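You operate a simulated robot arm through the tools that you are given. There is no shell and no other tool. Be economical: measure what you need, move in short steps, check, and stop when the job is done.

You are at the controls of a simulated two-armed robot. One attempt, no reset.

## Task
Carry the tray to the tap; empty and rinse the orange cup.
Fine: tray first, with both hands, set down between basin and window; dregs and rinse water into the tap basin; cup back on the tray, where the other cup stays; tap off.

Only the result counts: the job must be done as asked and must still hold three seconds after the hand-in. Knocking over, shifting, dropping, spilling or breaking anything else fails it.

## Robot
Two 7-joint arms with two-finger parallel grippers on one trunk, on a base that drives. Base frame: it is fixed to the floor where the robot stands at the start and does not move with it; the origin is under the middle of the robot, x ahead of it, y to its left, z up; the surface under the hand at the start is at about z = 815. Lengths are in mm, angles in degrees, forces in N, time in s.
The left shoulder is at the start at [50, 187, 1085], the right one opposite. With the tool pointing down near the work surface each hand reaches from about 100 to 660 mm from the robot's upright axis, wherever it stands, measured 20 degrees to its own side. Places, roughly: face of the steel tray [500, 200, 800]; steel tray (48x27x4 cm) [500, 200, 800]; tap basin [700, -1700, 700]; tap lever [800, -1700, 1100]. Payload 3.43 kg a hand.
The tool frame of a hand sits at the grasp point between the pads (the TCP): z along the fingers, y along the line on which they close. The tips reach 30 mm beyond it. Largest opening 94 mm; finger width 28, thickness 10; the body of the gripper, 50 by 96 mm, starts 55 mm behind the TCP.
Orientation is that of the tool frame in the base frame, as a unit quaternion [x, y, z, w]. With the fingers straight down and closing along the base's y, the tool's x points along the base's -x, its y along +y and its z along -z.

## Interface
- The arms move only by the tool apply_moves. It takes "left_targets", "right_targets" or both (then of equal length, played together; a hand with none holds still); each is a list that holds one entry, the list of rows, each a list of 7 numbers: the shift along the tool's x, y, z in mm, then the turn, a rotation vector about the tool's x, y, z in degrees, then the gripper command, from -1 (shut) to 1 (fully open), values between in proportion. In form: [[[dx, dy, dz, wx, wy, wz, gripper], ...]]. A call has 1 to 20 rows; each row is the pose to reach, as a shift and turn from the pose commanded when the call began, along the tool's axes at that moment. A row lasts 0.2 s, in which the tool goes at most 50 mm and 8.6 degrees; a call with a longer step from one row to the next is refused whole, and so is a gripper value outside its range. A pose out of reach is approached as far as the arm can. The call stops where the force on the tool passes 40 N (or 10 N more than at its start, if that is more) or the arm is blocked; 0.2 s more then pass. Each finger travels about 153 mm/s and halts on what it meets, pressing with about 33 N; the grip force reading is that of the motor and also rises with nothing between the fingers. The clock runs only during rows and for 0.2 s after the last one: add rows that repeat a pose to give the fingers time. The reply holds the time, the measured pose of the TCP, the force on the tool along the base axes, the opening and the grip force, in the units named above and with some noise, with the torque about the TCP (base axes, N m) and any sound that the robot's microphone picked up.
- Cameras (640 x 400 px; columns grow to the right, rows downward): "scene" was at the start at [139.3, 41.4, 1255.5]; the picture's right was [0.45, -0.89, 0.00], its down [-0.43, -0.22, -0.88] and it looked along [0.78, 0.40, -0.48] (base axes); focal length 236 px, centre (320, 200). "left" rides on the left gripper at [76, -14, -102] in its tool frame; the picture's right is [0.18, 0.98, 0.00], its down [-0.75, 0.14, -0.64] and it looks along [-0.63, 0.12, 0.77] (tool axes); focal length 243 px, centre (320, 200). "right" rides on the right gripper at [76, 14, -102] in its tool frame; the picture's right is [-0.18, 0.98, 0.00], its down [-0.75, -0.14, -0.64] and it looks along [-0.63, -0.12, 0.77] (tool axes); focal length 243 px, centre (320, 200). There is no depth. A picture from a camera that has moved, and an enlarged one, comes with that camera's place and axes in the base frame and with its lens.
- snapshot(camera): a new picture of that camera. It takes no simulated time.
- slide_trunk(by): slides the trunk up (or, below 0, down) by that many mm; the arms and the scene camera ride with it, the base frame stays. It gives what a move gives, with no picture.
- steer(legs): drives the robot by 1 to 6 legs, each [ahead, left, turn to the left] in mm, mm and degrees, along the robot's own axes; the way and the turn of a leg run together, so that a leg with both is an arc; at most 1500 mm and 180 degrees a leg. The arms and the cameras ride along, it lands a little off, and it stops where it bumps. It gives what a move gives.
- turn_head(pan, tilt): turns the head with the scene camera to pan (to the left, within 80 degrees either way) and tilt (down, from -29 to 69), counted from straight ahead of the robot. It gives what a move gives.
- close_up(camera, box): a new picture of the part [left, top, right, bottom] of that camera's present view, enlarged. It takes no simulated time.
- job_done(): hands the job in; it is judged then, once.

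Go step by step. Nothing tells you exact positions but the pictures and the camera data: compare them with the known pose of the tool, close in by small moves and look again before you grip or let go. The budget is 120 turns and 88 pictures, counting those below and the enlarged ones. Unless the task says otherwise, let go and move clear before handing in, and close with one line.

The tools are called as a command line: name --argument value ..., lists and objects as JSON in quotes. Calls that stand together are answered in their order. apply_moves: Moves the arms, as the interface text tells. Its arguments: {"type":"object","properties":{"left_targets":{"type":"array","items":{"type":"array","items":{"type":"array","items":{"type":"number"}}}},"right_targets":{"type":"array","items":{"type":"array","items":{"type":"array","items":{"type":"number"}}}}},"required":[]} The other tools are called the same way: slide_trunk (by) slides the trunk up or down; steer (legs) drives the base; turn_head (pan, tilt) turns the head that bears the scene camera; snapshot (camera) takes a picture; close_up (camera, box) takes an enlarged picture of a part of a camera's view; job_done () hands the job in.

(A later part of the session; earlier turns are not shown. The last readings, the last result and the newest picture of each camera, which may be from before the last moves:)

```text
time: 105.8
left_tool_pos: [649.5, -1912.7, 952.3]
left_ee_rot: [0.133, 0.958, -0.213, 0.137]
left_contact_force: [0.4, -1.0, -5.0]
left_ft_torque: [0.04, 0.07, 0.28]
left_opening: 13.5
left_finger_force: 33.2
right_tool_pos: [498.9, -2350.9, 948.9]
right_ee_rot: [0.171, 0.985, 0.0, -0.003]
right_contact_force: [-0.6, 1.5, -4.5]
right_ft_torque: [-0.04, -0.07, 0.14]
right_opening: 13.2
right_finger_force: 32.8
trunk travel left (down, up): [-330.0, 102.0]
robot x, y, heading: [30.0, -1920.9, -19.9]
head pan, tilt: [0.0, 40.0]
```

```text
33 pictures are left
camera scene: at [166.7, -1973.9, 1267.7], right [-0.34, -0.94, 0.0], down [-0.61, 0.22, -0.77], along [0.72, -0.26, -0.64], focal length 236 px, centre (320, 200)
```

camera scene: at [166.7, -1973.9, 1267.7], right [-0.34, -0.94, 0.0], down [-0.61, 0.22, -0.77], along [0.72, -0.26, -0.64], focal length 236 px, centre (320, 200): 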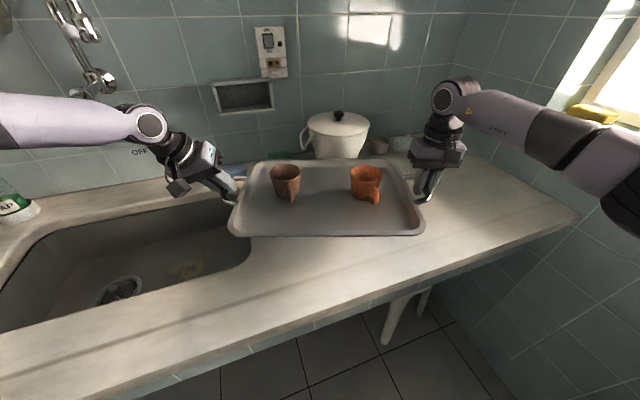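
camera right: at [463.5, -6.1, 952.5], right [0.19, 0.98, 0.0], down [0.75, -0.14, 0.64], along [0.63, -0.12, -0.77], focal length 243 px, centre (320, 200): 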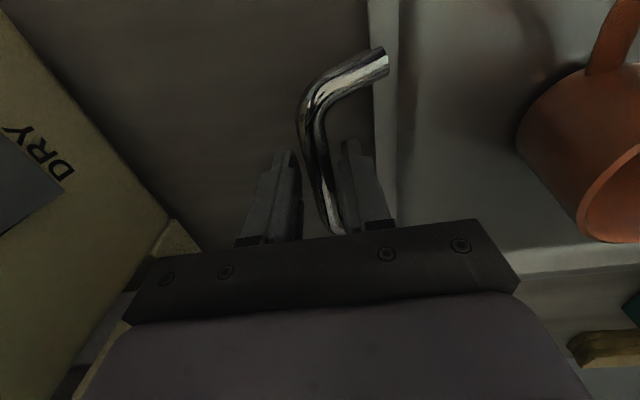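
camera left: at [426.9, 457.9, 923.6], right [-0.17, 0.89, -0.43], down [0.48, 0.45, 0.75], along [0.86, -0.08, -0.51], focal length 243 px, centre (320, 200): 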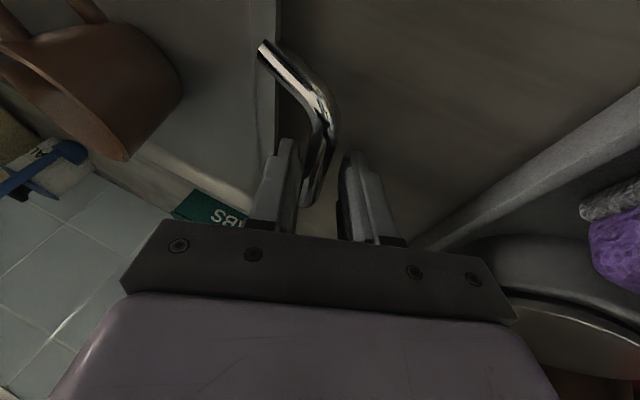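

The tray is level with both cups upright. I shift a further ~68 mm toward the window.

steer --legs '[[23, -64, 0]]'

snapshot --camera "scene"

```text
time: 107.0
left_tool_pos: [649.3, -1980.2, 953.4]
left_ee_rot: [0.135, 0.958, -0.214, 0.137]
left_contact_force: [0.7, -1.6, -4.8]
left_ft_torque: [0.07, 0.17, 0.24]
left_opening: 13.4
left_finger_force: 33.2
right_tool_pos: [496.8, -2418.5, 947.0]
right_ee_rot: [0.171, 0.985, -0.001, -0.004]
right_contact_force: [-0.5, 0.9, -4.9]
right_ft_torque: [-0.02, -0.17, 0.09]
right_opening: 13.7
right_finger_force: 33.3
trunk travel left (down, up): [-330.0, 102.0]
robot x, y, heading: [33.6, -1990.6, -19.5]
head pan, tilt: [0.0, 40.0]
```

```text
32 pictures are left
camera scene: at [166.7, -2041.6, 1267.7], right [-0.34, -0.94, 0.0], down [-0.61, 0.22, -0.77], along [0.72, -0.26, -0.64], focal length 236 px, centre (320, 200)
```

scene: 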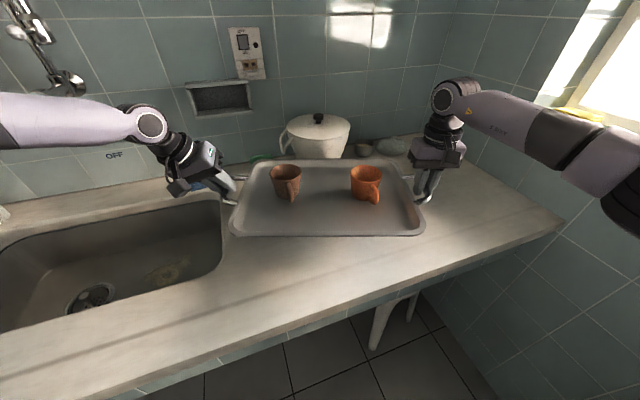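

I move 20 mm ahead to keep the near corner off the counter's edge, then lower with the trunk.

steer --legs '[[20, 0, 0]]'

slide_trunk --by -80

snapshot --camera "scene"

```text
time: 107.8
left_tool_pos: [669.1, -1986.3, 951.2]
left_ee_rot: [0.133, 0.958, -0.213, 0.136]
left_contact_force: [0.1, -1.6, -5.3]
left_ft_torque: [0.03, -0.06, 0.32]
left_opening: 13.6
left_finger_force: 32.8
right_tool_pos: [518.4, -2426.1, 947.6]
right_ee_rot: [0.171, 0.985, 0.0, -0.004]
right_contact_force: [-1.3, 0.7, -4.6]
right_ft_torque: [0.02, 0.05, 0.1]
right_opening: 13.4
right_finger_force: 33.2
trunk travel left (down, up): [-330.0, 102.0]
robot x, y, heading: [46.4, -2001.0, -19.9]
head pan, tilt: [0.0, 40.0]
```

```text
time: 109.0
left_tool_pos: [668.3, -1985.9, 871.7]
left_ee_rot: [0.133, 0.958, -0.214, 0.135]
left_contact_force: [0.3, -0.8, -5.3]
left_ft_torque: [0.09, 0.04, 0.26]
left_opening: 13.7
left_finger_force: 33.1
right_tool_pos: [517.1, -2426.2, 868.4]
right_ee_rot: [0.171, 0.985, 0.0, -0.004]
right_contact_force: [-0.6, 1.1, -4.4]
right_ft_torque: [-0.05, -0.03, 0.14]
right_opening: 13.7
right_finger_force: 32.9
trunk travel left (down, up): [-250.0, 182.0]
robot x, y, heading: [48.1, -2000.6, -19.9]
head pan, tilt: [0.0, 40.0]
```

```text
31 pictures are left
camera scene: at [185.1, -2047.9, 1187.8], right [-0.34, -0.94, 0.0], down [-0.6, 0.22, -0.77], along [0.72, -0.26, -0.64], focal length 236 px, centre (320, 200)
```

scene: 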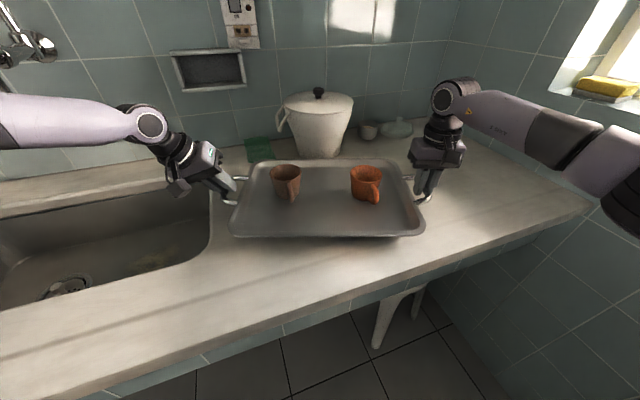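

slide_trunk --by -15

slide_trunk --by -4

```text
time: 109.6
left_tool_pos: [668.7, -1987.2, 856.7]
left_ee_rot: [0.133, 0.958, -0.214, 0.136]
left_contact_force: [0.4, -0.9, -4.8]
left_ft_torque: [0.05, 0.13, 0.24]
left_opening: 13.5
left_finger_force: 33.4
right_tool_pos: [517.6, -2426.7, 853.2]
right_ee_rot: [0.171, 0.985, 0.0, -0.004]
right_contact_force: [-0.6, 0.8, -4.3]
right_ft_torque: [-0.01, -0.07, 0.11]
right_opening: 13.7
right_finger_force: 32.7
trunk travel left (down, up): [-235.0, 197.0]
robot x, y, heading: [50.2, -1999.2, -20.0]
head pan, tilt: [0.0, 40.0]
```

```text
time: 110.1
left_tool_pos: [668.2, -1986.5, 856.9]
left_ee_rot: [0.135, 0.957, -0.215, 0.139]
left_contact_force: [0.4, 1.8, 6.5]
left_ft_torque: [0.26, 0.8, -0.12]
left_opening: 13.3
left_finger_force: 33.3
right_tool_pos: [516.8, -2425.5, 850.1]
right_ee_rot: [0.171, 0.985, 0.0, -0.003]
right_contact_force: [2.4, -1.3, 0.5]
right_ft_torque: [0.2, 0.65, 0.06]
right_opening: 13.7
right_finger_force: 31.9
trunk travel left (down, up): [-231.0, 201.0]
robot x, y, heading: [45.8, -1998.6, -19.7]
head pan, tilt: [0.0, 40.0]
```

The counter now carries the tray (forces reversed). I open both grippers narrowly, then withdraw along the approach lines.

apply_moves --left_targets '[[[0, 0, 0, 0, 0, 0, -0.44], [0, 0, 0, 0, 0, 0, -0.44], [0, 0, -15, 0, 0, 0, -0.44], [0, 0, -35, 0, 0, 0, -0.44], [0, 0, -65, 0, 0, 0, -0.44]]]' --right_targets '[[[0, 0, 0, 0, 0, 0, -0.44], [0, 0, 0, 0, 0, 0, -0.44], [0, 0, -15, 0, 0, 0, -0.44], [0, 0, -35, 0, 0, 0, -0.44], [0, 0, -65, 0, 0, 0, -0.44]]]'

snapshot --camera "scene"

```text
time: 111.3
left_tool_pos: [654.2, -1956.2, 911.0]
left_ee_rot: [0.134, 0.958, -0.214, 0.136]
left_contact_force: [-0.5, -0.3, -0.2]
left_ft_torque: [-0.02, 0.01, -0.04]
left_opening: 26.4
left_finger_force: 0.1
right_tool_pos: [516.5, -2424.9, 915.5]
right_ee_rot: [0.171, 0.985, -0.001, -0.003]
right_contact_force: [0.0, 0.9, -0.2]
right_ft_torque: [-0.02, 0.02, 0.03]
right_opening: 26.4
right_finger_force: 0.1
trunk travel left (down, up): [-231.0, 201.0]
robot x, y, heading: [47.5, -1997.1, -20.1]
head pan, tilt: [0.0, 40.0]
```

```text
30 pictures are left
camera scene: at [184.3, -2047.4, 1168.9], right [-0.34, -0.94, 0.0], down [-0.6, 0.22, -0.77], along [0.72, -0.26, -0.64], focal length 236 px, centre (320, 200)
```

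scene: 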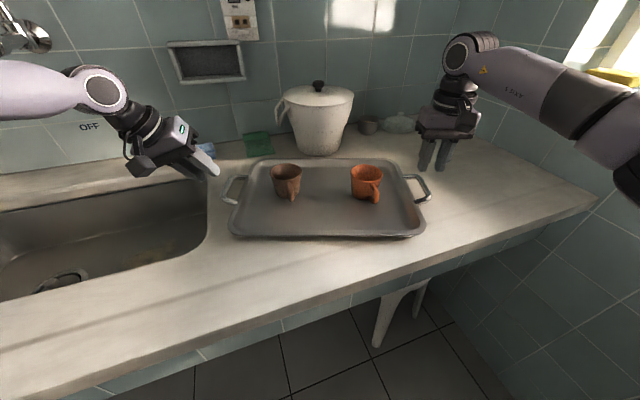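

The tray is down between basin and window, both cups upright. Since the left arm's reach is awkward, I plan to do the rest with the right hand alone: open the tap, rinse the cup under it, return the cup, close the tap. First I raise the hands and back away.

apply_moves --left_targets '[[[0, 0, -40, 0, 0, 0, -0.44], [0, 0, -80, 0, 0, 0, -0.44], [0, 0, -110, 0, 0, 0, -0.44]]]' --right_targets '[[[0, 0, -40, 0, 0, 0, -0.44], [0, 0, -80, 0, 0, 0, -0.44], [0, 0, -110, 0, 0, 0, -0.44]]]'

steer --legs '[[-330, 100, 0], [0, 0, 20]]'

```text
time: 112.1
left_tool_pos: [631.2, -1908.2, 1004.8]
left_ee_rot: [0.133, 0.958, -0.213, 0.136]
left_contact_force: [-0.6, 0.4, -0.6]
left_ft_torque: [0.01, 0.01, -0.02]
left_opening: 26.5
left_finger_force: 0.1
right_tool_pos: [517.4, -2424.1, 1024.2]
right_ee_rot: [0.17, 0.986, -0.002, -0.004]
right_contact_force: [0.0, -0.7, -0.8]
right_ft_torque: [0.0, -0.02, 0.0]
right_opening: 26.4
right_finger_force: 0.1
trunk travel left (down, up): [-231.0, 201.0]
robot x, y, heading: [49.8, -1999.7, -20.1]
head pan, tilt: [0.0, 40.0]
```

```text
time: 115.5
left_tool_pos: [287.8, -1508.3, 1005.8]
left_ee_rot: [-0.035, 0.967, -0.187, 0.171]
left_contact_force: [0.8, -0.4, 0.6]
left_ft_torque: [0.0, 0.02, 0.01]
left_opening: 26.4
left_finger_force: 0.1
right_tool_pos: [357.9, -2032.5, 1023.2]
right_ee_rot: [-0.003, 1.0, -0.001, -0.003]
right_contact_force: [0.0, -0.1, 0.3]
right_ft_torque: [0.02, -0.02, 0.01]
right_opening: 26.4
right_finger_force: 0.1
trunk travel left (down, up): [-231.0, 201.0]
robot x, y, heading: [-227.1, -1793.1, 0.5]
head pan, tilt: [0.0, 40.0]
```

apply_moves --left_targets '[[[20, 2, -13, 0, 0, 0, -0.44], [39, 4, -26, 0, 0, 0, -0.44], [59, 6, -39, 0, 0, 0, -0.44], [79, 8, -52, 0, 0, 0, -0.44], [98, 10, -65, 0, 0, 0, -0.44], [118, 12, -78, 0, 0, 0, -0.44], [138, 14, -91, 0, 0, 0, -0.44], [158, 17, -104, 0, 0, 0, -0.44], [177, 19, -117, 0, 0, 0, -0.44], [197, 21, -130, 0, 0, 0, -0.44]]]' --right_targets '[[[15, 9, -3, 0, -8, 0, -0.44], [31, 18, -6, 0, -16, 0, -0.44], [46, 27, -8, 0, -24, 0, -0.44], [62, 36, -11, 0, -32, 0, -0.44], [78, 45, -14, 0, -40, 0, -0.44], [93, 54, -16, 0, -48, 0, -0.44], [109, 63, -19, 0, -56, 0, -0.44], [124, 72, -22, 0, -64, 0, -0.44], [140, 81, -24, 0, -72, 0, -0.44], [155, 90, -27, 0, -80, 0, -0.44]]]'

turn_head --pan 15 --tilt 15

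snapshot --camera "scene"

```text
time: 117.7
left_tool_pos: [58.7, -1469.9, 1048.5]
left_ee_rot: [-0.035, 0.967, -0.186, 0.171]
left_contact_force: [0.4, 0.2, -0.1]
left_ft_torque: [0.01, 0.01, 0.01]
left_opening: 26.3
left_finger_force: 0.0
right_tool_pos: [203.6, -1942.2, 1052.0]
right_ee_rot: [-0.003, 0.767, 0.002, 0.641]
right_contact_force: [-0.6, -0.1, -0.7]
right_ft_torque: [0.01, -0.02, 0.01]
right_opening: 26.5
right_finger_force: 0.1
trunk travel left (down, up): [-231.0, 201.0]
robot x, y, heading: [-227.3, -1790.6, 0.2]
head pan, tilt: [0.0, 40.0]
```

```text
time: 118.5
left_tool_pos: [57.9, -1470.8, 1049.3]
left_ee_rot: [-0.035, 0.967, -0.186, 0.172]
left_contact_force: [-0.6, 0.2, -0.3]
left_ft_torque: [0.04, 0.04, -0.04]
left_opening: 26.0
left_finger_force: 0.0
right_tool_pos: [203.8, -1941.4, 1052.0]
right_ee_rot: [-0.004, 0.768, 0.002, 0.64]
right_contact_force: [-0.4, 0.0, -0.4]
right_ft_torque: [-0.02, 0.0, -0.01]
right_opening: 26.4
right_finger_force: 0.0
trunk travel left (down, up): [-231.0, 201.0]
robot x, y, heading: [-229.0, -1793.9, -0.1]
head pan, tilt: [15.0, 15.0]
```

```text
29 pictures are left
camera scene: at [-79.1, -1767.5, 1208.3], right [0.26, -0.97, 0.0], down [-0.25, -0.07, -0.97], along [0.93, 0.25, -0.26], focal length 236 px, centre (320, 200)
```

scene: 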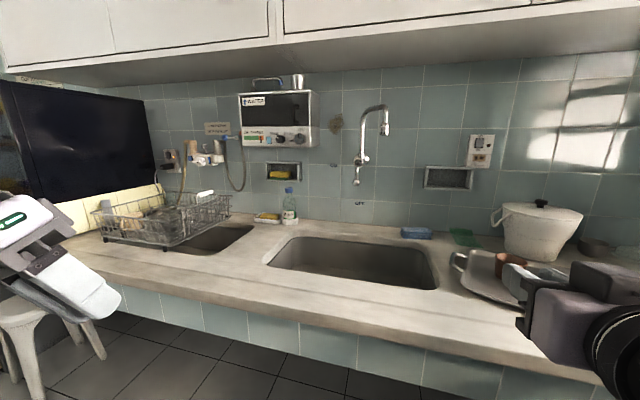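

close_up --camera "scene" --box '[310, 90, 430, 220]'

```text
3.08 times, centred on (370, 155) of scene
camera zoom: at [-79.1, -1767.5, 1208.3], right [0.26, -0.97, 0.0], down [-0.25, -0.07, -0.97], along [0.93, 0.25, -0.26], focal length 725 px, centre (166, 338)
```

zoom: 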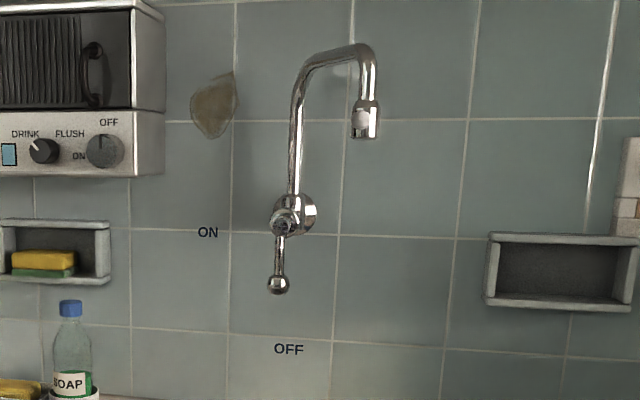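

The tap is clear now: lever pivot about [800,-1679,1117], ball knob (27 mm) at [786,-1674,1045], OFF down, ON to the left; nozzle at [756,-1764,1215]. I drive to it.

steer --legs '[[0, 252, 0], [235, 0, 0]]'

turn_head --pan -10 --tilt 15

snapshot --camera "scene"

```text
time: 122.8
left_tool_pos: [295.8, -1216.3, 1048.3]
left_ee_rot: [-0.034, 0.967, -0.187, 0.172]
left_contact_force: [0.2, -0.6, 0.4]
left_ft_torque: [0.0, 0.0, -0.02]
left_opening: 26.3
left_finger_force: 0.1
right_tool_pos: [440.4, -1689.4, 1052.5]
right_ee_rot: [-0.002, 0.768, 0.0, 0.64]
right_contact_force: [0.1, 0.4, -0.9]
right_ft_torque: [0.0, 0.0, -0.07]
right_opening: 26.5
right_finger_force: 0.1
trunk travel left (down, up): [-231.0, 201.0]
robot x, y, heading: [5.7, -1537.5, -0.1]
head pan, tilt: [15.0, 15.0]
```

```text
time: 123.6
left_tool_pos: [294.9, -1216.2, 1048.8]
left_ee_rot: [-0.034, 0.967, -0.188, 0.171]
left_contact_force: [0.1, 0.7, 0.3]
left_ft_torque: [0.04, 0.0, -0.03]
left_opening: 26.2
left_finger_force: 0.1
right_tool_pos: [440.4, -1689.4, 1052.2]
right_ee_rot: [-0.003, 0.768, 0.001, 0.64]
right_contact_force: [-0.5, -0.5, -0.1]
right_ft_torque: [0.04, 0.01, 0.01]
right_opening: 26.3
right_finger_force: 0.0
trunk travel left (down, up): [-231.0, 201.0]
robot x, y, heading: [8.1, -1531.7, 0.2]
head pan, tilt: [-10.0, 15.0]
```

```text
27 pictures are left
camera scene: at [159.3, -1553.6, 1208.4], right [-0.17, -0.99, 0.0], down [-0.26, 0.04, -0.97], along [0.95, -0.17, -0.26], focal length 236 px, centre (320, 200)
```

scene: 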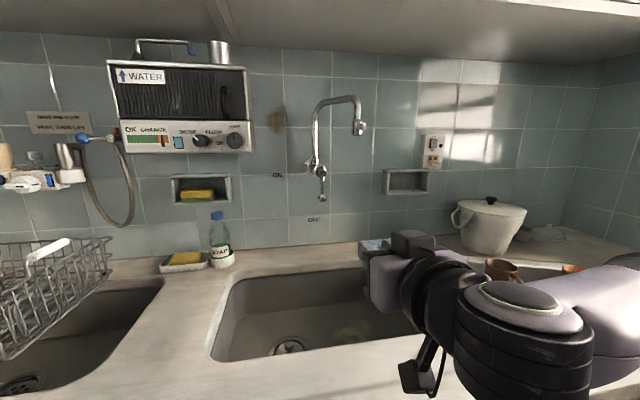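

Positions confirmed. I close the right fingers and advance to just before the lever, to its right.

apply_moves --right_targets '[[[-7, -4, 43, 0, 0, 0, -1], [-13, -8, 86, 0, 0, 0, -1], [-20, -12, 129, 0, 0, 0, -1], [-27, -16, 172, 0, 0, 0, -1], [-33, -17, 215, 0, 0, 0, -1], [-40, -17, 257, 0, 0, 0, -1], [-40, -17, 257, 0, 0, 0, -1]]]'

close_up --camera "scene" --box '[240, 80, 440, 280]'

```text
time: 125.2
left_tool_pos: [295.8, -1215.4, 1048.4]
left_ee_rot: [-0.034, 0.967, -0.186, 0.171]
left_contact_force: [0.0, -0.5, 0.1]
left_ft_torque: [0.0, -0.02, -0.02]
left_opening: 26.4
left_finger_force: 0.1
right_tool_pos: [701.1, -1705.0, 1043.4]
right_ee_rot: [-0.003, 0.769, 0.001, 0.64]
right_contact_force: [0.0, 0.6, -0.1]
right_ft_torque: [-0.02, 0.01, 0.0]
right_opening: 0.0
right_finger_force: 32.6
trunk travel left (down, up): [-231.0, 201.0]
robot x, y, heading: [8.7, -1539.7, 0.2]
head pan, tilt: [-10.0, 15.0]
```

```text
2.00 times, centred on (340, 180) of scene
camera zoom: at [159.3, -1553.7, 1208.4], right [-0.17, -0.98, 0.0], down [-0.26, 0.04, -0.97], along [0.95, -0.17, -0.26], focal length 471 px, centre (280, 240)
```

zoom: 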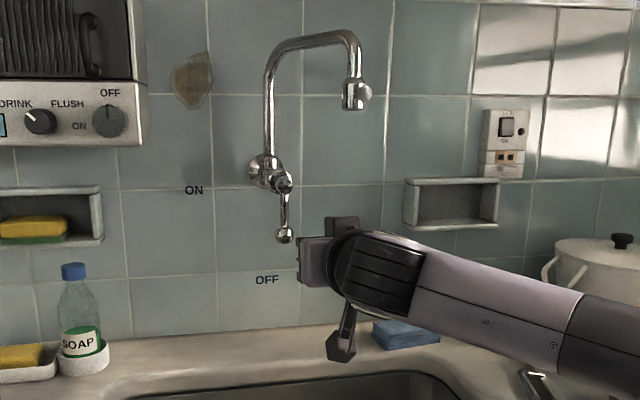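

I push the lever along its arc from OFF (down) to ON (left).

apply_moves --right_targets '[[[-9, -1, 39, 0, 0, 0, -1], [-16.4, -1, 73, 0, 0, 0, -1], [-13.5, 12, 73.7, 0, 0, 0, -1], [-13.5, 23.5, 73.7, 0, 0, 0, -1], [-14.5, 43, 73.5, 0, 0, 0, -1], [-20.4, 62, 72.5, 0, 0, 0, -1], [-31.2, 79, 70.5, 0, 0, 0, -1], [-46, 92, 67.8, 0, 0, 0, -1], [-63.6, 101, 64.5, 0, 0, 0, -1], [-67.6, 103, 63.8, 0, 0, 0, -1], [-67.6, 103, 63.8, 0, 0, 0, -1]]]'

close_up --camera "scene" --box '[240, 80, 440, 280]'

```text
time: 127.6
left_tool_pos: [295.8, -1215.4, 1047.2]
left_ee_rot: [-0.035, 0.967, -0.188, 0.171]
left_contact_force: [0.5, 0.0, 0.2]
left_ft_torque: [0.0, -0.01, -0.01]
left_opening: 26.4
left_finger_force: 0.0
right_tool_pos: [774.6, -1596.2, 1091.1]
right_ee_rot: [-0.007, 0.772, 0.004, 0.635]
right_contact_force: [-22.7, 6.3, -30.4]
right_ft_torque: [0.07, 0.56, 0.06]
right_opening: 0.1
right_finger_force: 32.9
trunk travel left (down, up): [-231.0, 201.0]
robot x, y, heading: [15.5, -1538.4, 0.0]
head pan, tilt: [-10.0, 15.0]
```

```text
2.00 times, centred on (340, 180) of scene
camera zoom: at [159.9, -1553.0, 1207.9], right [-0.17, -0.99, 0.0], down [-0.26, 0.04, -0.97], along [0.95, -0.17, -0.26], focal length 471 px, centre (280, 240)
```

zoom: 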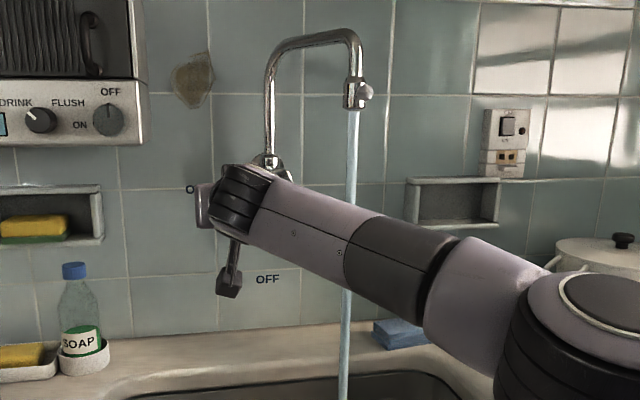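

Water runs. I lower the fingers off the knob, withdraw straight back, and check the lever stays.

apply_moves --right_targets '[[[8, 0, 1, 0, 0, 0, -1], [17, 0, -44, 0, 0, 0, -1], [26, 0, -90, 0, 0, 0, -1], [35, -5, -136, 0, 0, 0, -1], [44, -15, -182, 0, 0, 0, -0.5], [53, -25, -228, 0, 0, 0, 0], [60, -35, -265, 0, 0, 0, 0.5]]]'

close_up --camera "scene" --box '[240, 80, 440, 280]'

```text
time: 129.2
left_tool_pos: [295.4, -1215.7, 1047.9]
left_ee_rot: [-0.035, 0.967, -0.187, 0.171]
left_contact_force: [-0.3, -0.3, -0.4]
left_ft_torque: [-0.01, 0.0, -0.03]
left_opening: 26.6
left_finger_force: 0.1
right_tool_pos: [504.3, -1637.5, 1088.3]
right_ee_rot: [-0.002, 0.768, 0.001, 0.641]
right_contact_force: [0.1, -0.4, 0.8]
right_ft_torque: [-0.01, -0.03, 0.0]
right_opening: 70.7
right_finger_force: 0.1
trunk travel left (down, up): [-231.0, 201.0]
robot x, y, heading: [6.8, -1537.3, 0.1]
head pan, tilt: [-10.0, 15.0]
```

```text
2.00 times, centred on (340, 180) of scene
camera zoom: at [159.1, -1553.7, 1208.4], right [-0.17, -0.98, 0.0], down [-0.25, 0.04, -0.97], along [0.95, -0.17, -0.26], focal length 471 px, centre (280, 240)
```

zoom: 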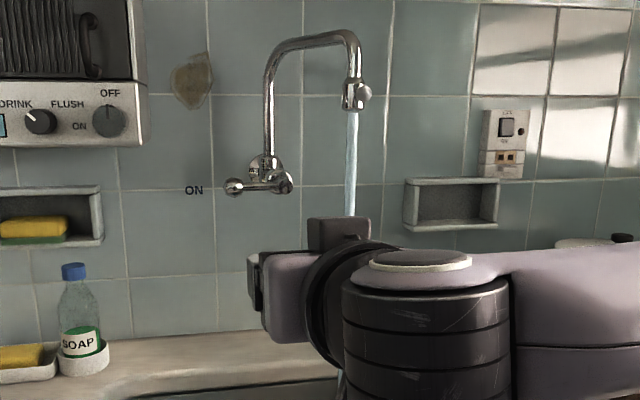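

Lever at ON and water runs into the basin. Now I drive right to the tray for the orange cup, setting the tool to a 45° downward pitch.

steer --legs '[[0, -415, 0]]'

apply_moves --right_targets '[[[0, 0, 0, 2.15, 6.97, 1.14, 0.9], [0, 0, 0, 4.3, 13.94, 2.28, 0.9], [0, 0, 0, 6.46, 20.9, 3.41, 0.9], [0, 0, 0, 8.6, 27.9, 4.55, 0.9], [0, 0, 0, 10.76, 34.85, 5.69, 0.9]]]'

turn_head --pan -30 --tilt 40

snapshot --camera "scene"

```text
time: 133.4
left_tool_pos: [295.7, -1630.4, 1048.5]
left_ee_rot: [-0.036, 0.967, -0.186, 0.172]
left_contact_force: [0.7, 0.6, -0.8]
left_ft_torque: [0.01, 0.0, -0.02]
left_opening: 26.2
left_finger_force: 0.1
right_tool_pos: [506.3, -2051.0, 1088.4]
right_ee_rot: [-0.004, 0.768, 0.002, 0.64]
right_contact_force: [0.5, -0.5, 0.3]
right_ft_torque: [-0.01, 0.0, -0.02]
right_opening: 70.6
right_finger_force: 0.0
trunk travel left (down, up): [-231.0, 201.0]
robot x, y, heading: [9.8, -1955.3, 0.1]
head pan, tilt: [-10.0, 15.0]
```

```text
time: 134.6
left_tool_pos: [295.2, -1630.2, 1048.5]
left_ee_rot: [-0.034, 0.967, -0.187, 0.172]
left_contact_force: [0.0, -0.1, 0.0]
left_ft_torque: [0.0, 0.03, -0.02]
left_opening: 26.4
left_finger_force: 0.1
right_tool_pos: [504.9, -2052.2, 1088.2]
right_ee_rot: [0.093, 0.92, -0.04, 0.378]
right_contact_force: [-0.2, 0.5, 0.4]
right_ft_torque: [0.03, -0.02, 0.01]
right_opening: 89.2
right_finger_force: 0.1
trunk travel left (down, up): [-231.0, 201.0]
robot x, y, heading: [9.5, -1950.9, 0.3]
head pan, tilt: [-10.0, 15.0]
```

```text
time: 135.5
left_tool_pos: [296.7, -1629.8, 1048.4]
left_ee_rot: [-0.035, 0.967, -0.188, 0.171]
left_contact_force: [-0.5, 0.1, -0.5]
left_ft_torque: [0.02, -0.01, -0.02]
left_opening: 26.1
left_finger_force: 0.0
right_tool_pos: [505.9, -2052.5, 1088.0]
right_ee_rot: [0.093, 0.92, -0.04, 0.379]
right_contact_force: [0.1, 0.0, 0.6]
right_ft_torque: [0.01, -0.02, 0.01]
right_opening: 89.4
right_finger_force: 0.1
trunk travel left (down, up): [-231.0, 201.0]
robot x, y, heading: [11.0, -1953.3, 0.1]
head pan, tilt: [-30.0, 40.0]
```

```text
23 pictures are left
camera scene: at [142.1, -1994.5, 1168.9], right [-0.5, -0.87, 0.0], down [-0.56, 0.32, -0.77], along [0.67, -0.38, -0.64], focal length 236 px, centre (320, 200)
```

scene: 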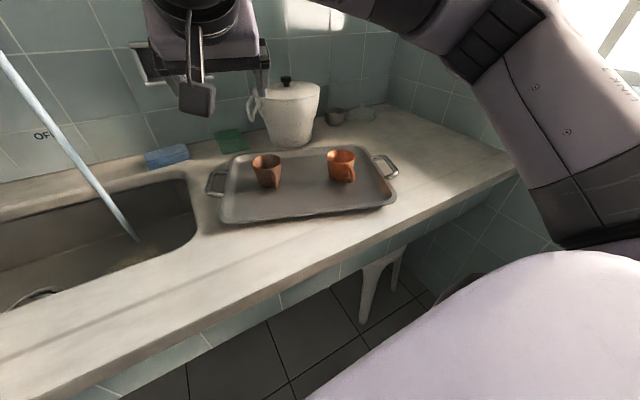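

close_up --camera "scene" --box '[290, 120, 410, 220]'

```text
4.00 times, centred on (350, 170) of scene
camera zoom: at [142.1, -1994.5, 1168.9], right [-0.5, -0.87, 0.0], down [-0.56, 0.32, -0.77], along [0.67, -0.38, -0.64], focal length 942 px, centre (200, 320)
```

zoom: 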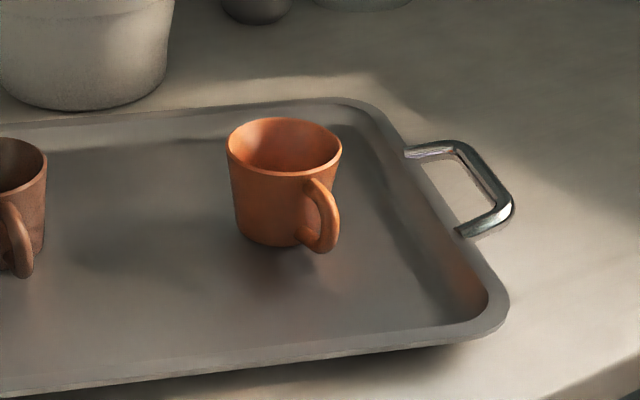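

The orange cup's axis is about [566,-2296], rim at z≈878, diameter ≈71, handle pointing to −x (toward me). I move the open gripper to a pre-grasp point 100 mm back along a 45° approach.

apply_moves --right_targets '[[[11.5, -34, 20, -3.5, 0, -3.5, 0.9], [23, -68, 39, -7, 0, -7.1, 0.9], [34.6, -102, 59, -7, 0, -7.1, 0.9], [46, -136, 78.6, -7, 0, -7.1, 0.9], [57.6, -170, 98, -7, 0, -7.1, 0.9], [69, -204, 118, -7, 0, -7.1, 0.9], [80.7, -238.6, 137.6, -7, 0, -7.1, 0.9], [80.7, -238.6, 137.6, -7, 0, -7.1, 0.9]]]'

snapshot --camera "right"

```text
time: 137.3
left_tool_pos: [295.6, -1631.3, 1048.2]
left_ee_rot: [-0.035, 0.967, -0.187, 0.172]
left_contact_force: [0.5, 0.3, -0.7]
left_ft_torque: [0.0, 0.02, 0.01]
left_opening: 26.2
left_finger_force: 0.0
right_tool_pos: [496.2, -2294.1, 933.2]
right_ee_rot: [0.011, 0.925, -0.006, 0.38]
right_contact_force: [-0.7, -0.1, 0.7]
right_ft_torque: [-0.03, -0.01, 0.0]
right_opening: 89.5
right_finger_force: 0.0
trunk travel left (down, up): [-231.0, 201.0]
robot x, y, heading: [7.7, -1949.5, 0.2]
head pan, tilt: [-30.0, 40.0]
```

```text
21 pictures are left
camera right: at [370.0, -2276.0, 953.8], right [0.16, 0.98, 0.13], down [0.08, -0.14, 0.99], along [0.98, -0.15, -0.1], focal length 243 px, centre (320, 200)
```

right: 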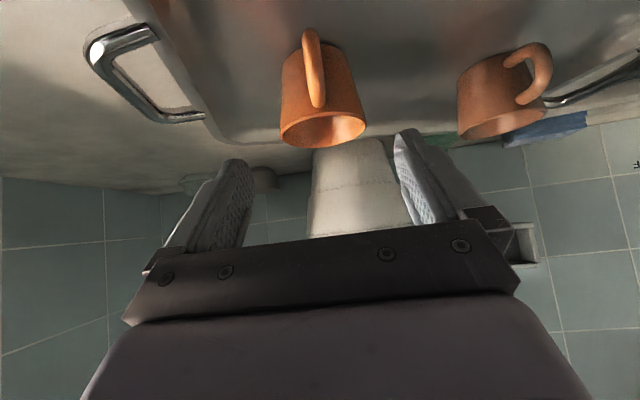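

The cup is centred between the fingers with its handle straight toward the palm. I advance along the approach line.

apply_moves --right_targets '[[[0, 0, 35, 0, 0, 0, 0.9], [1, 0, 65, 0, 0, 0, 0.9], [1, 0.5, 85, 0, 0, 0, 0.9], [1.6, 0.7, 97, 0, 0, 0, 0.9], [1.6, 0.7, 97, 0, 0, 0, 0.9]]]'

snapshot --camera "right"

close_up --camera "scene" --box '[270, 90, 430, 220]'

```text
time: 138.5
left_tool_pos: [295.8, -1628.9, 1048.4]
left_ee_rot: [-0.035, 0.967, -0.186, 0.172]
left_contact_force: [0.2, -0.1, -0.5]
left_ft_torque: [0.0, -0.01, 0.02]
left_opening: 26.3
left_finger_force: 0.2
right_tool_pos: [562.9, -2294.6, 864.2]
right_ee_rot: [0.012, 0.925, -0.007, 0.38]
right_contact_force: [0.5, -0.1, 0.3]
right_ft_torque: [-0.01, -0.02, 0.0]
right_opening: 89.4
right_finger_force: 0.0
trunk travel left (down, up): [-231.0, 201.0]
robot x, y, heading: [7.8, -1949.4, 0.4]
head pan, tilt: [-30.0, 40.0]
```

```text
20 pictures are left
camera right: at [436.7, -2276.6, 883.4], right [0.16, 0.98, 0.13], down [0.08, -0.14, 0.99], along [0.98, -0.15, -0.1], focal length 243 px, centre (320, 200)
```

right: 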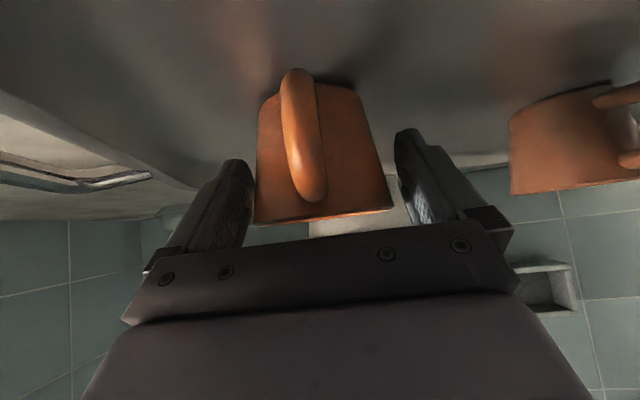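

```text
3.08 times, centred on (350, 155) of scene
camera zoom: at [142.0, -1994.5, 1168.9], right [-0.5, -0.87, 0.0], down [-0.56, 0.32, -0.77], along [0.66, -0.38, -0.64], focal length 725 px, centre (228, 338)
```

zoom: 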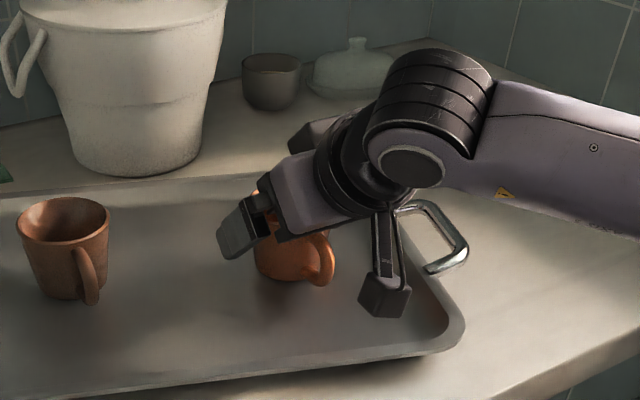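

The cup sits between the pads with clearances on both sides. I close the gripper.

apply_moves --right_targets '[[[0, 0, 0, 0, 0, 0, 0.6], [0, 0, 0, 0, 0, 0, 0.5], [0, 0, 0, 0, 0, 0, 0.2], [0, 0, 0, 0, 0, 0, -1], [0, 0, 0, 0, 0, 0, -1]]]'

```text
time: 139.7
left_tool_pos: [295.7, -1630.2, 1048.6]
left_ee_rot: [-0.034, 0.966, -0.188, 0.172]
left_contact_force: [-0.9, -0.3, 0.1]
left_ft_torque: [0.01, 0.01, -0.01]
left_opening: 26.3
left_finger_force: 0.0
right_tool_pos: [562.6, -2294.9, 864.5]
right_ee_rot: [0.013, 0.925, -0.007, 0.38]
right_contact_force: [1.5, -0.5, 2.2]
right_ft_torque: [-0.09, -0.06, 0.03]
right_opening: 76.7
right_finger_force: 33.1
trunk travel left (down, up): [-231.0, 201.0]
robot x, y, heading: [11.2, -1952.1, 0.1]
head pan, tilt: [-30.0, 40.0]
```

Gripped at 76.7 mm. I lift straight up slowly.

apply_moves --right_targets '[[[-10, 0, -10, 0, 0, 0, -1], [-20, 0, -20, 0, 0, 0, -1], [-35, 0, -35, 0, 0, 0, -1], [-50, 0, -51, 0, 0, 0, -1], [-67, 0, -68, 0, 0, 0, -1], [-85, 0, -86, 0, 0, 0, -1], [-105.5, 0, -107, 0, 0, 0, -1], [-120, 0, -121, 0, 0, 0, -1], [-120, 0, -121, 0, 0, 0, -1]]]'

snapshot --camera "scene"

```text
time: 141.7
left_tool_pos: [295.2, -1629.1, 1048.6]
left_ee_rot: [-0.035, 0.967, -0.188, 0.171]
left_contact_force: [0.2, -0.7, 0.0]
left_ft_torque: [0.02, 0.02, -0.01]
left_opening: 26.3
left_finger_force: 0.0
right_tool_pos: [564.2, -2294.9, 1034.9]
right_ee_rot: [0.013, 0.925, -0.007, 0.379]
right_contact_force: [0.6, 0.7, -1.9]
right_ft_torque: [0.02, -0.01, 0.01]
right_opening: 75.6
right_finger_force: 33.5
trunk travel left (down, up): [-231.0, 201.0]
robot x, y, heading: [11.4, -1956.5, -0.3]
head pan, tilt: [-30.0, 40.0]
```

```text
18 pictures are left
camera scene: at [142.2, -1994.6, 1168.8], right [-0.5, -0.87, 0.0], down [-0.56, 0.32, -0.77], along [0.66, -0.38, -0.64], focal length 236 px, centre (320, 200)
```

scene: 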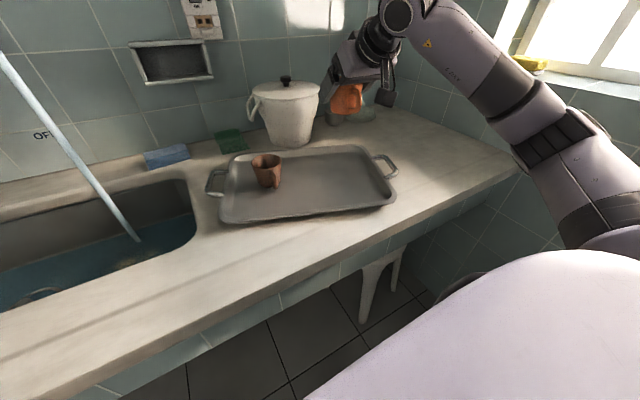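

The cup is lifted without trouble, but I notice water collecting in the basin, so I should be quick. I drive left to the tap with the cup.

steer --legs '[[15, 390, 0]]'

apply_moves --right_targets '[[[-4, 22, 28, 0, 0, 0, -1], [-7, 44, 56, 0, 0, 0, -1], [-10, 66, 84, 0, 0, 0, -1], [-14, 88, 110, 0, 0, 0, -1], [-16, 110, 125, 0, 0, 0, -1], [-18, 125, 130, 0, 0, 0, -1]]]'

turn_head --pan -15 --tilt 30

snapshot --camera "scene"

```text
time: 145.7
left_tool_pos: [309.2, -1235.9, 1048.7]
left_ee_rot: [-0.035, 0.966, -0.187, 0.173]
left_contact_force: [0.3, 0.1, 0.7]
left_ft_torque: [0.0, 0.0, 0.0]
left_opening: 26.1
left_finger_force: 0.0
right_tool_pos: [577.0, -1900.0, 1033.5]
right_ee_rot: [0.013, 0.925, -0.006, 0.381]
right_contact_force: [-0.5, -0.2, -2.2]
right_ft_torque: [-0.02, -0.03, -0.05]
right_opening: 75.7
right_finger_force: 33.2
trunk travel left (down, up): [-231.0, 201.0]
robot x, y, heading: [24.6, -1557.3, 0.3]
head pan, tilt: [-30.0, 40.0]
```

```text
time: 147.1
left_tool_pos: [309.7, -1236.2, 1048.4]
left_ee_rot: [-0.036, 0.967, -0.187, 0.171]
left_contact_force: [0.1, 0.7, -0.7]
left_ft_torque: [0.03, 0.0, -0.05]
left_opening: 26.0
left_finger_force: 0.1
right_tool_pos: [685.8, -1779.1, 953.8]
right_ee_rot: [0.013, 0.925, -0.006, 0.381]
right_contact_force: [0.7, 0.9, -1.2]
right_ft_torque: [-0.01, -0.05, 0.0]
right_opening: 75.6
right_finger_force: 33.0
trunk travel left (down, up): [-231.0, 201.0]
robot x, y, heading: [26.2, -1557.9, 0.1]
head pan, tilt: [-30.0, 40.0]
```

```text
time: 147.9
left_tool_pos: [308.5, -1237.0, 1047.2]
left_ee_rot: [-0.035, 0.966, -0.187, 0.172]
left_contact_force: [-0.1, 0.1, 0.2]
left_ft_torque: [0.0, 0.02, -0.01]
left_opening: 26.6
left_finger_force: 0.1
right_tool_pos: [686.1, -1778.4, 954.2]
right_ee_rot: [0.012, 0.925, -0.007, 0.38]
right_contact_force: [0.8, 0.0, -1.5]
right_ft_torque: [0.01, -0.02, 0.01]
right_opening: 75.5
right_finger_force: 32.7
trunk travel left (down, up): [-231.0, 201.0]
robot x, y, heading: [22.3, -1559.9, 0.3]
head pan, tilt: [-15.0, 30.0]
```

```text
17 pictures are left
camera scene: at [169.2, -1582.5, 1184.1], right [-0.26, -0.97, 0.0], down [-0.48, 0.13, -0.87], along [0.84, -0.22, -0.5], focal length 236 px, centre (320, 200)
```

scene: 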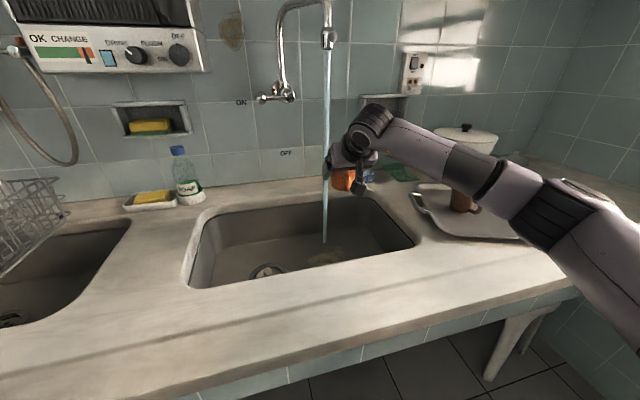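

The basin drains freely (floor visible), so no overflow. The cup is over the basin beside the stream; I tip out the dregs by rolling it to the side.

apply_moves --right_targets '[[[0, 0, 0, -5.8, 0.2, 5.8, -1], [0, 0, 0, -11.7, 0.4, 11.5, -1], [0, 0, 0, -17.5, 0.6, 17.3, -1], [0, 0, 0, -23.3, 0.8, 23.1, -1], [0, 0, 0, -29.2, 1, 28.8, -1], [0, 0, 0, -35, 1.2, 34.6, -1], [0, 0, 0, -40.8, 1.4, 40.4, -1], [0, 0, 0, -46.6, 1.6, 46.1, -1], [0, 0, 0, -52.5, 1.8, 51.9, -1], [0, 0, 0, -58.3, 2, 57.7, -1], [0, 0, 0, -64.1, 2.3, 63.4, -1], [0, 0, 0, -70, 2.5, 69.2, -1], [0, 0, 0, -75.8, 2.7, 75, -1], [0, 0, 0, -81.6, 2.9, 80.7, -1], [0, 0, 0, -81.6, 2.9, 80.7, -1], [0, 0, 0, -81.6, 2.9, 80.7, -1]]]'

close_up --camera "scene" --box '[240, 90, 480, 270]'

```text
time: 151.5
left_tool_pos: [303.2, -1233.5, 1046.8]
left_ee_rot: [-0.034, 0.966, -0.19, 0.175]
left_contact_force: [-0.5, -0.3, 0.5]
left_ft_torque: [0.03, -0.01, 0.0]
left_opening: 26.3
left_finger_force: 0.0
right_tool_pos: [680.5, -1790.2, 980.5]
right_ee_rot: [0.313, 0.502, 0.776, 0.219]
right_contact_force: [0.1, 0.2, -2.4]
right_ft_torque: [-0.04, -0.01, -0.01]
right_opening: 75.5
right_finger_force: 33.3
trunk travel left (down, up): [-231.0, 201.0]
robot x, y, heading: [19.3, -1563.2, 0.1]
head pan, tilt: [-15.0, 30.0]
stopped in row 16 (right hand): the arm was blocked; the commanded pose is now the measured one
```

```text
2.22 times, centred on (360, 180) of scene
camera zoom: at [162.6, -1578.5, 1183.8], right [-0.26, -0.97, 0.0], down [-0.48, 0.12, -0.87], along [0.84, -0.22, -0.49], focal length 523 px, centre (231, 244)
```

zoom: 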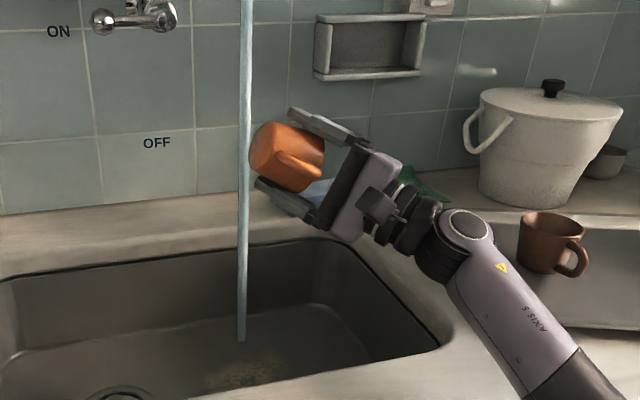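

The cup is tipped to 114°, dregs are out; the forearm reached a block near the counter. I lift slightly and roll the cup back upright.

apply_moves --right_targets '[[[5, 18, 6, 5.7, 0.2, -5.7, -1], [5, 18, 6, 11.5, 0.4, -11.5, -1], [5, 18, 6, 17.2, 0.6, -17.2, -1], [5, 18, 6, 23, 0.9, -22.9, -1], [5, 18, 6, 28.7, 1.1, -28.6, -1], [5, 18, 6, 34.5, 1.3, -34.4, -1], [5, 18, 6, 40.2, 1.5, -40.1, -1], [5, 18, 6, 45.9, 1.7, -45.8, -1], [5, 18, 6, 51.7, 1.9, -51.6, -1], [5, 18, 6, 57.4, 2.1, -57.3, -1], [5, 18, 6, 63.2, 2.4, -63, -1], [5, 18, 6, 68.9, 2.6, -68.7, -1], [5, 18, 6, 74.7, 2.8, -74.5, -1], [5, 18, 6, 80.4, 3, -80.2, -1], [5, 18, 6, 80.4, 3, -80.2, -1]]]'

snapshot --camera "scene"

```text
time: 154.7
left_tool_pos: [309.4, -1237.2, 1047.1]
left_ee_rot: [-0.035, 0.967, -0.186, 0.172]
left_contact_force: [0.4, -0.3, -0.3]
left_ft_torque: [0.03, -0.04, 0.0]
left_opening: 26.2
left_finger_force: 0.1
right_tool_pos: [687.0, -1792.8, 990.4]
right_ee_rot: [-0.013, 0.927, 0.008, 0.374]
right_contact_force: [-0.2, -0.2, -2.2]
right_ft_torque: [0.02, 0.0, 0.02]
right_opening: 75.3
right_finger_force: 33.4
trunk travel left (down, up): [-231.0, 201.0]
robot x, y, heading: [19.9, -1561.2, 0.3]
head pan, tilt: [-15.0, 30.0]
```

```text
15 pictures are left
camera scene: at [169.2, -1583.1, 1184.2], right [-0.26, -0.97, 0.0], down [-0.48, 0.13, -0.87], along [0.84, -0.22, -0.5], focal length 236 px, centre (320, 200)
```

scene: 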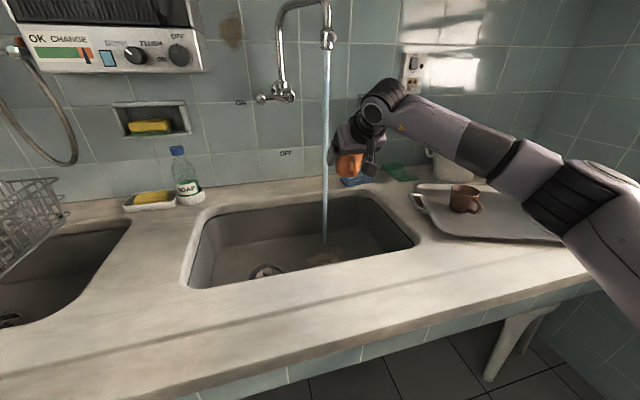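

Cup upright again. I move it under the stream and let it fill.

apply_moves --right_targets '[[[-14, 12, 14, 0, 0, 0, -1], [-29, 23, 28, 0, 0, 0, -1], [-43.5, 34.5, 42.5, 0, 0, 0, -1], [-43.5, 34.5, 42.5, 0, 0, 0, -1], [-43.5, 34.5, 42.5, 0, 0, 0, -1], [-43.5, 34.5, 42.5, 0, 0, 0, -1]]]'

close_up --camera "scene" --box '[240, 60, 440, 240]'

snapshot --camera "right"

```text
time: 156.1
left_tool_pos: [309.3, -1237.7, 1048.0]
left_ee_rot: [-0.036, 0.967, -0.187, 0.172]
left_contact_force: [-0.2, -0.3, 0.2]
left_ft_torque: [0.0, 0.02, 0.04]
left_opening: 26.3
left_finger_force: 0.0
right_tool_pos: [746.1, -1756.4, 990.5]
right_ee_rot: [-0.013, 0.927, 0.009, 0.374]
right_contact_force: [-0.9, 0.3, -1.8]
right_ft_torque: [-0.01, 0.0, -0.05]
right_opening: 75.3
right_finger_force: 33.3
trunk travel left (down, up): [-231.0, 201.0]
robot x, y, heading: [22.0, -1561.6, 0.2]
head pan, tilt: [-15.0, 30.0]
```

```text
2.22 times, centred on (340, 150) of scene
camera zoom: at [169.2, -1583.0, 1184.2], right [-0.26, -0.97, 0.0], down [-0.48, 0.13, -0.87], along [0.84, -0.22, -0.5], focal length 523 px, centre (276, 311)
```

zoom: 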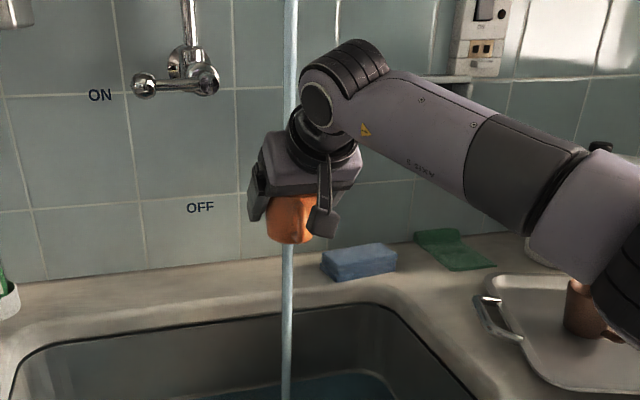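

```text
13 pictures are left
camera right: at [619.1, -1744.8, 1011.4], right [0.1, 0.99, 0.13], down [0.1, -0.14, 0.98], along [0.99, -0.09, -0.12], focal length 243 px, centre (320, 200)
```

right: 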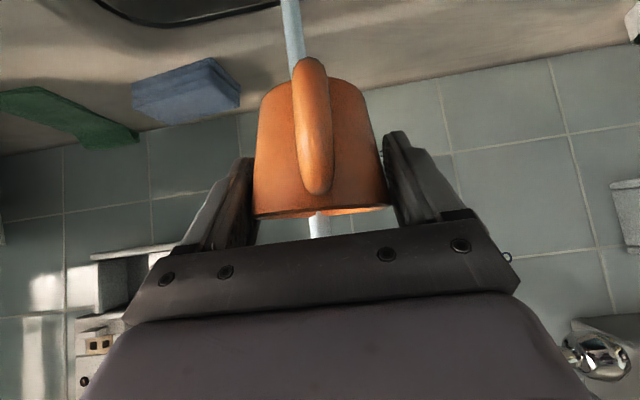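

Refining the rays, the stream is at x≈782, about 35 mm beyond the cup's axis, so it passes behind the cup. I move the cup forward 30 mm and look again.

apply_moves --right_targets '[[[-11, -2, 10.5, 0, 0, 0, -1], [-22, -5, 21, 0, 0, 0, -1], [-23, -5, 22, 0, 0, 0, -1], [-23, -5, 22, 0, 0, 0, -1], [-23, -5, 22, 0, 0, 0, -1], [-23, -5, 22, 0, 0, 0, -1]]]'

snapshot --camera "right"

```text
time: 157.5
left_tool_pos: [309.5, -1238.5, 1047.6]
left_ee_rot: [-0.036, 0.967, -0.186, 0.172]
left_contact_force: [-0.3, 0.3, 0.1]
left_ft_torque: [0.03, -0.02, -0.01]
left_opening: 26.8
left_finger_force: 0.1
right_tool_pos: [778.6, -1759.1, 989.6]
right_ee_rot: [-0.013, 0.928, 0.009, 0.373]
right_contact_force: [-0.4, 0.0, -2.7]
right_ft_torque: [-0.01, -0.03, 0.04]
right_opening: 75.4
right_finger_force: 33.1
trunk travel left (down, up): [-231.0, 201.0]
robot x, y, heading: [22.4, -1563.6, 0.3]
head pan, tilt: [-15.0, 30.0]
```

```text
12 pictures are left
camera right: at [651.6, -1748.9, 1011.2], right [0.1, 0.99, 0.13], down [0.1, -0.14, 0.98], along [0.99, -0.09, -0.12], focal length 243 px, centre (320, 200)
```

right: 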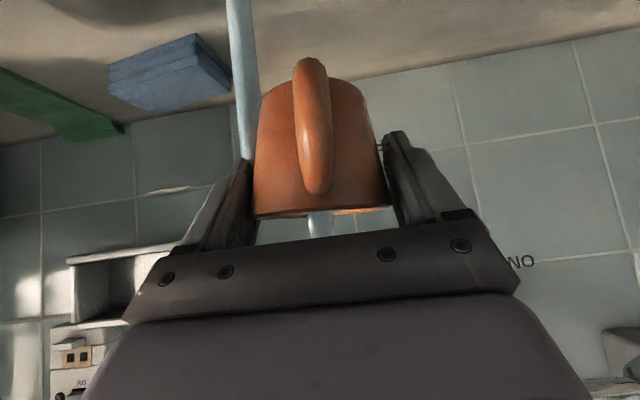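

The stream now enters the cup, which overflows at its side into the basin; the weight has risen. I draw the full cup back over the basin and a little up.

apply_moves --right_targets '[[[0, 0, 0, 0, 0, 0, -1], [0, 0, 0, 0, 0, 0, -1], [8, -4, -13, 0, 0, 0, -1], [16, -9, -27, 0, 0, 0, -1], [24, -13, -40, 0, 0, 0, -1], [32, -18, -54, 0, 0, 0, -1], [40, -22, -67, 0, 0, 0, -1], [48, -27, -81, 0, 0, 0, -1], [48, -27, -81, 0, 0, 0, -1]]]'

close_up --camera "scene" --box '[240, 60, 440, 240]'

```text
time: 159.5
left_tool_pos: [308.8, -1238.4, 1048.8]
left_ee_rot: [-0.036, 0.967, -0.186, 0.172]
left_contact_force: [1.0, 0.9, 0.5]
left_ft_torque: [0.0, -0.01, 0.01]
left_opening: 26.4
left_finger_force: 0.2
right_tool_pos: [688.6, -1790.0, 1015.9]
right_ee_rot: [-0.013, 0.928, 0.009, 0.373]
right_contact_force: [0.6, 0.1, -3.2]
right_ft_torque: [-0.02, -0.01, -0.03]
right_opening: 75.4
right_finger_force: 33.0
trunk travel left (down, up): [-231.0, 201.0]
robot x, y, heading: [22.1, -1559.0, 0.3]
head pan, tilt: [-15.0, 30.0]
```

```text
2.22 times, centred on (340, 150) of scene
camera zoom: at [169.3, -1583.1, 1184.2], right [-0.26, -0.97, 0.0], down [-0.48, 0.13, -0.87], along [0.84, -0.22, -0.5], focal length 523 px, centre (276, 311)
```

zoom: 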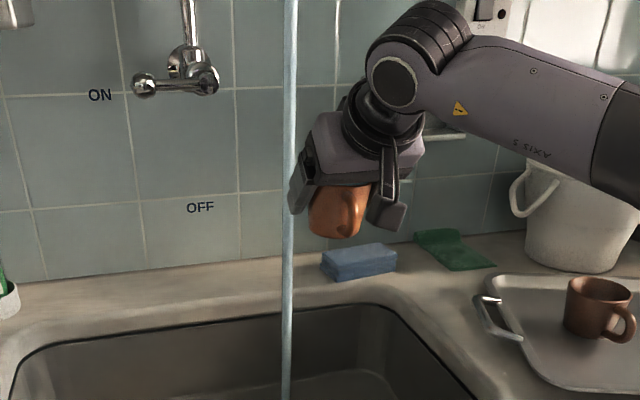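

The cup gained about 120 g of water. I pour it out into the basin by rolling it again.

apply_moves --right_targets '[[[0, 0, 0, -5.8, -0.25, 5.5, -1], [0, 0, 0, -11.5, -0.5, 11.1, -1], [0, 0, 0, -17.3, -0.75, 16.6, -1], [0, 0, 0, -23, -1, 22.2, -1], [0, 0, 0, -28.8, -1.25, 27.7, -1], [0, 0, 0, -34.5, -1.5, 33.3, -1], [0, 0, 0, -40.3, -1.75, 38.8, -1], [0, 0, 0, -46, -2, 44.4, -1], [0, 0, 0, -51.8, -2.25, 49.9, -1], [0, 0, 0, -57.5, -2.5, 55.4, -1], [0, 0, 0, -63.3, -2.75, 61, -1], [0, 0, 0, -69, -3, 66.5, -1], [0, 0, 0, -74.8, -3.25, 72.1, -1], [0, 0, 0, -80.5, -3.5, 77.6, -1], [0, 0, 0, -80.5, -3.5, 77.6, -1], [0, 0, 0, -80.5, -3.5, 77.6, -1], [0, 0, 0, -80.5, -3.5, 77.6, -1]]]'

```text
time: 163.1
left_tool_pos: [308.0, -1238.2, 1047.6]
left_ee_rot: [-0.035, 0.967, -0.187, 0.171]
left_contact_force: [1.0, 0.3, 0.6]
left_ft_torque: [0.0, -0.04, 0.0]
left_opening: 26.3
left_finger_force: 0.0
right_tool_pos: [689.7, -1790.2, 1015.2]
right_ee_rot: [0.303, 0.512, 0.773, 0.22]
right_contact_force: [-0.3, 0.1, -1.7]
right_ft_torque: [-0.04, 0.02, 0.01]
right_opening: 75.1
right_finger_force: 32.6
trunk travel left (down, up): [-231.0, 201.0]
robot x, y, heading: [22.3, -1557.3, 0.0]
head pan, tilt: [-15.0, 30.0]
```

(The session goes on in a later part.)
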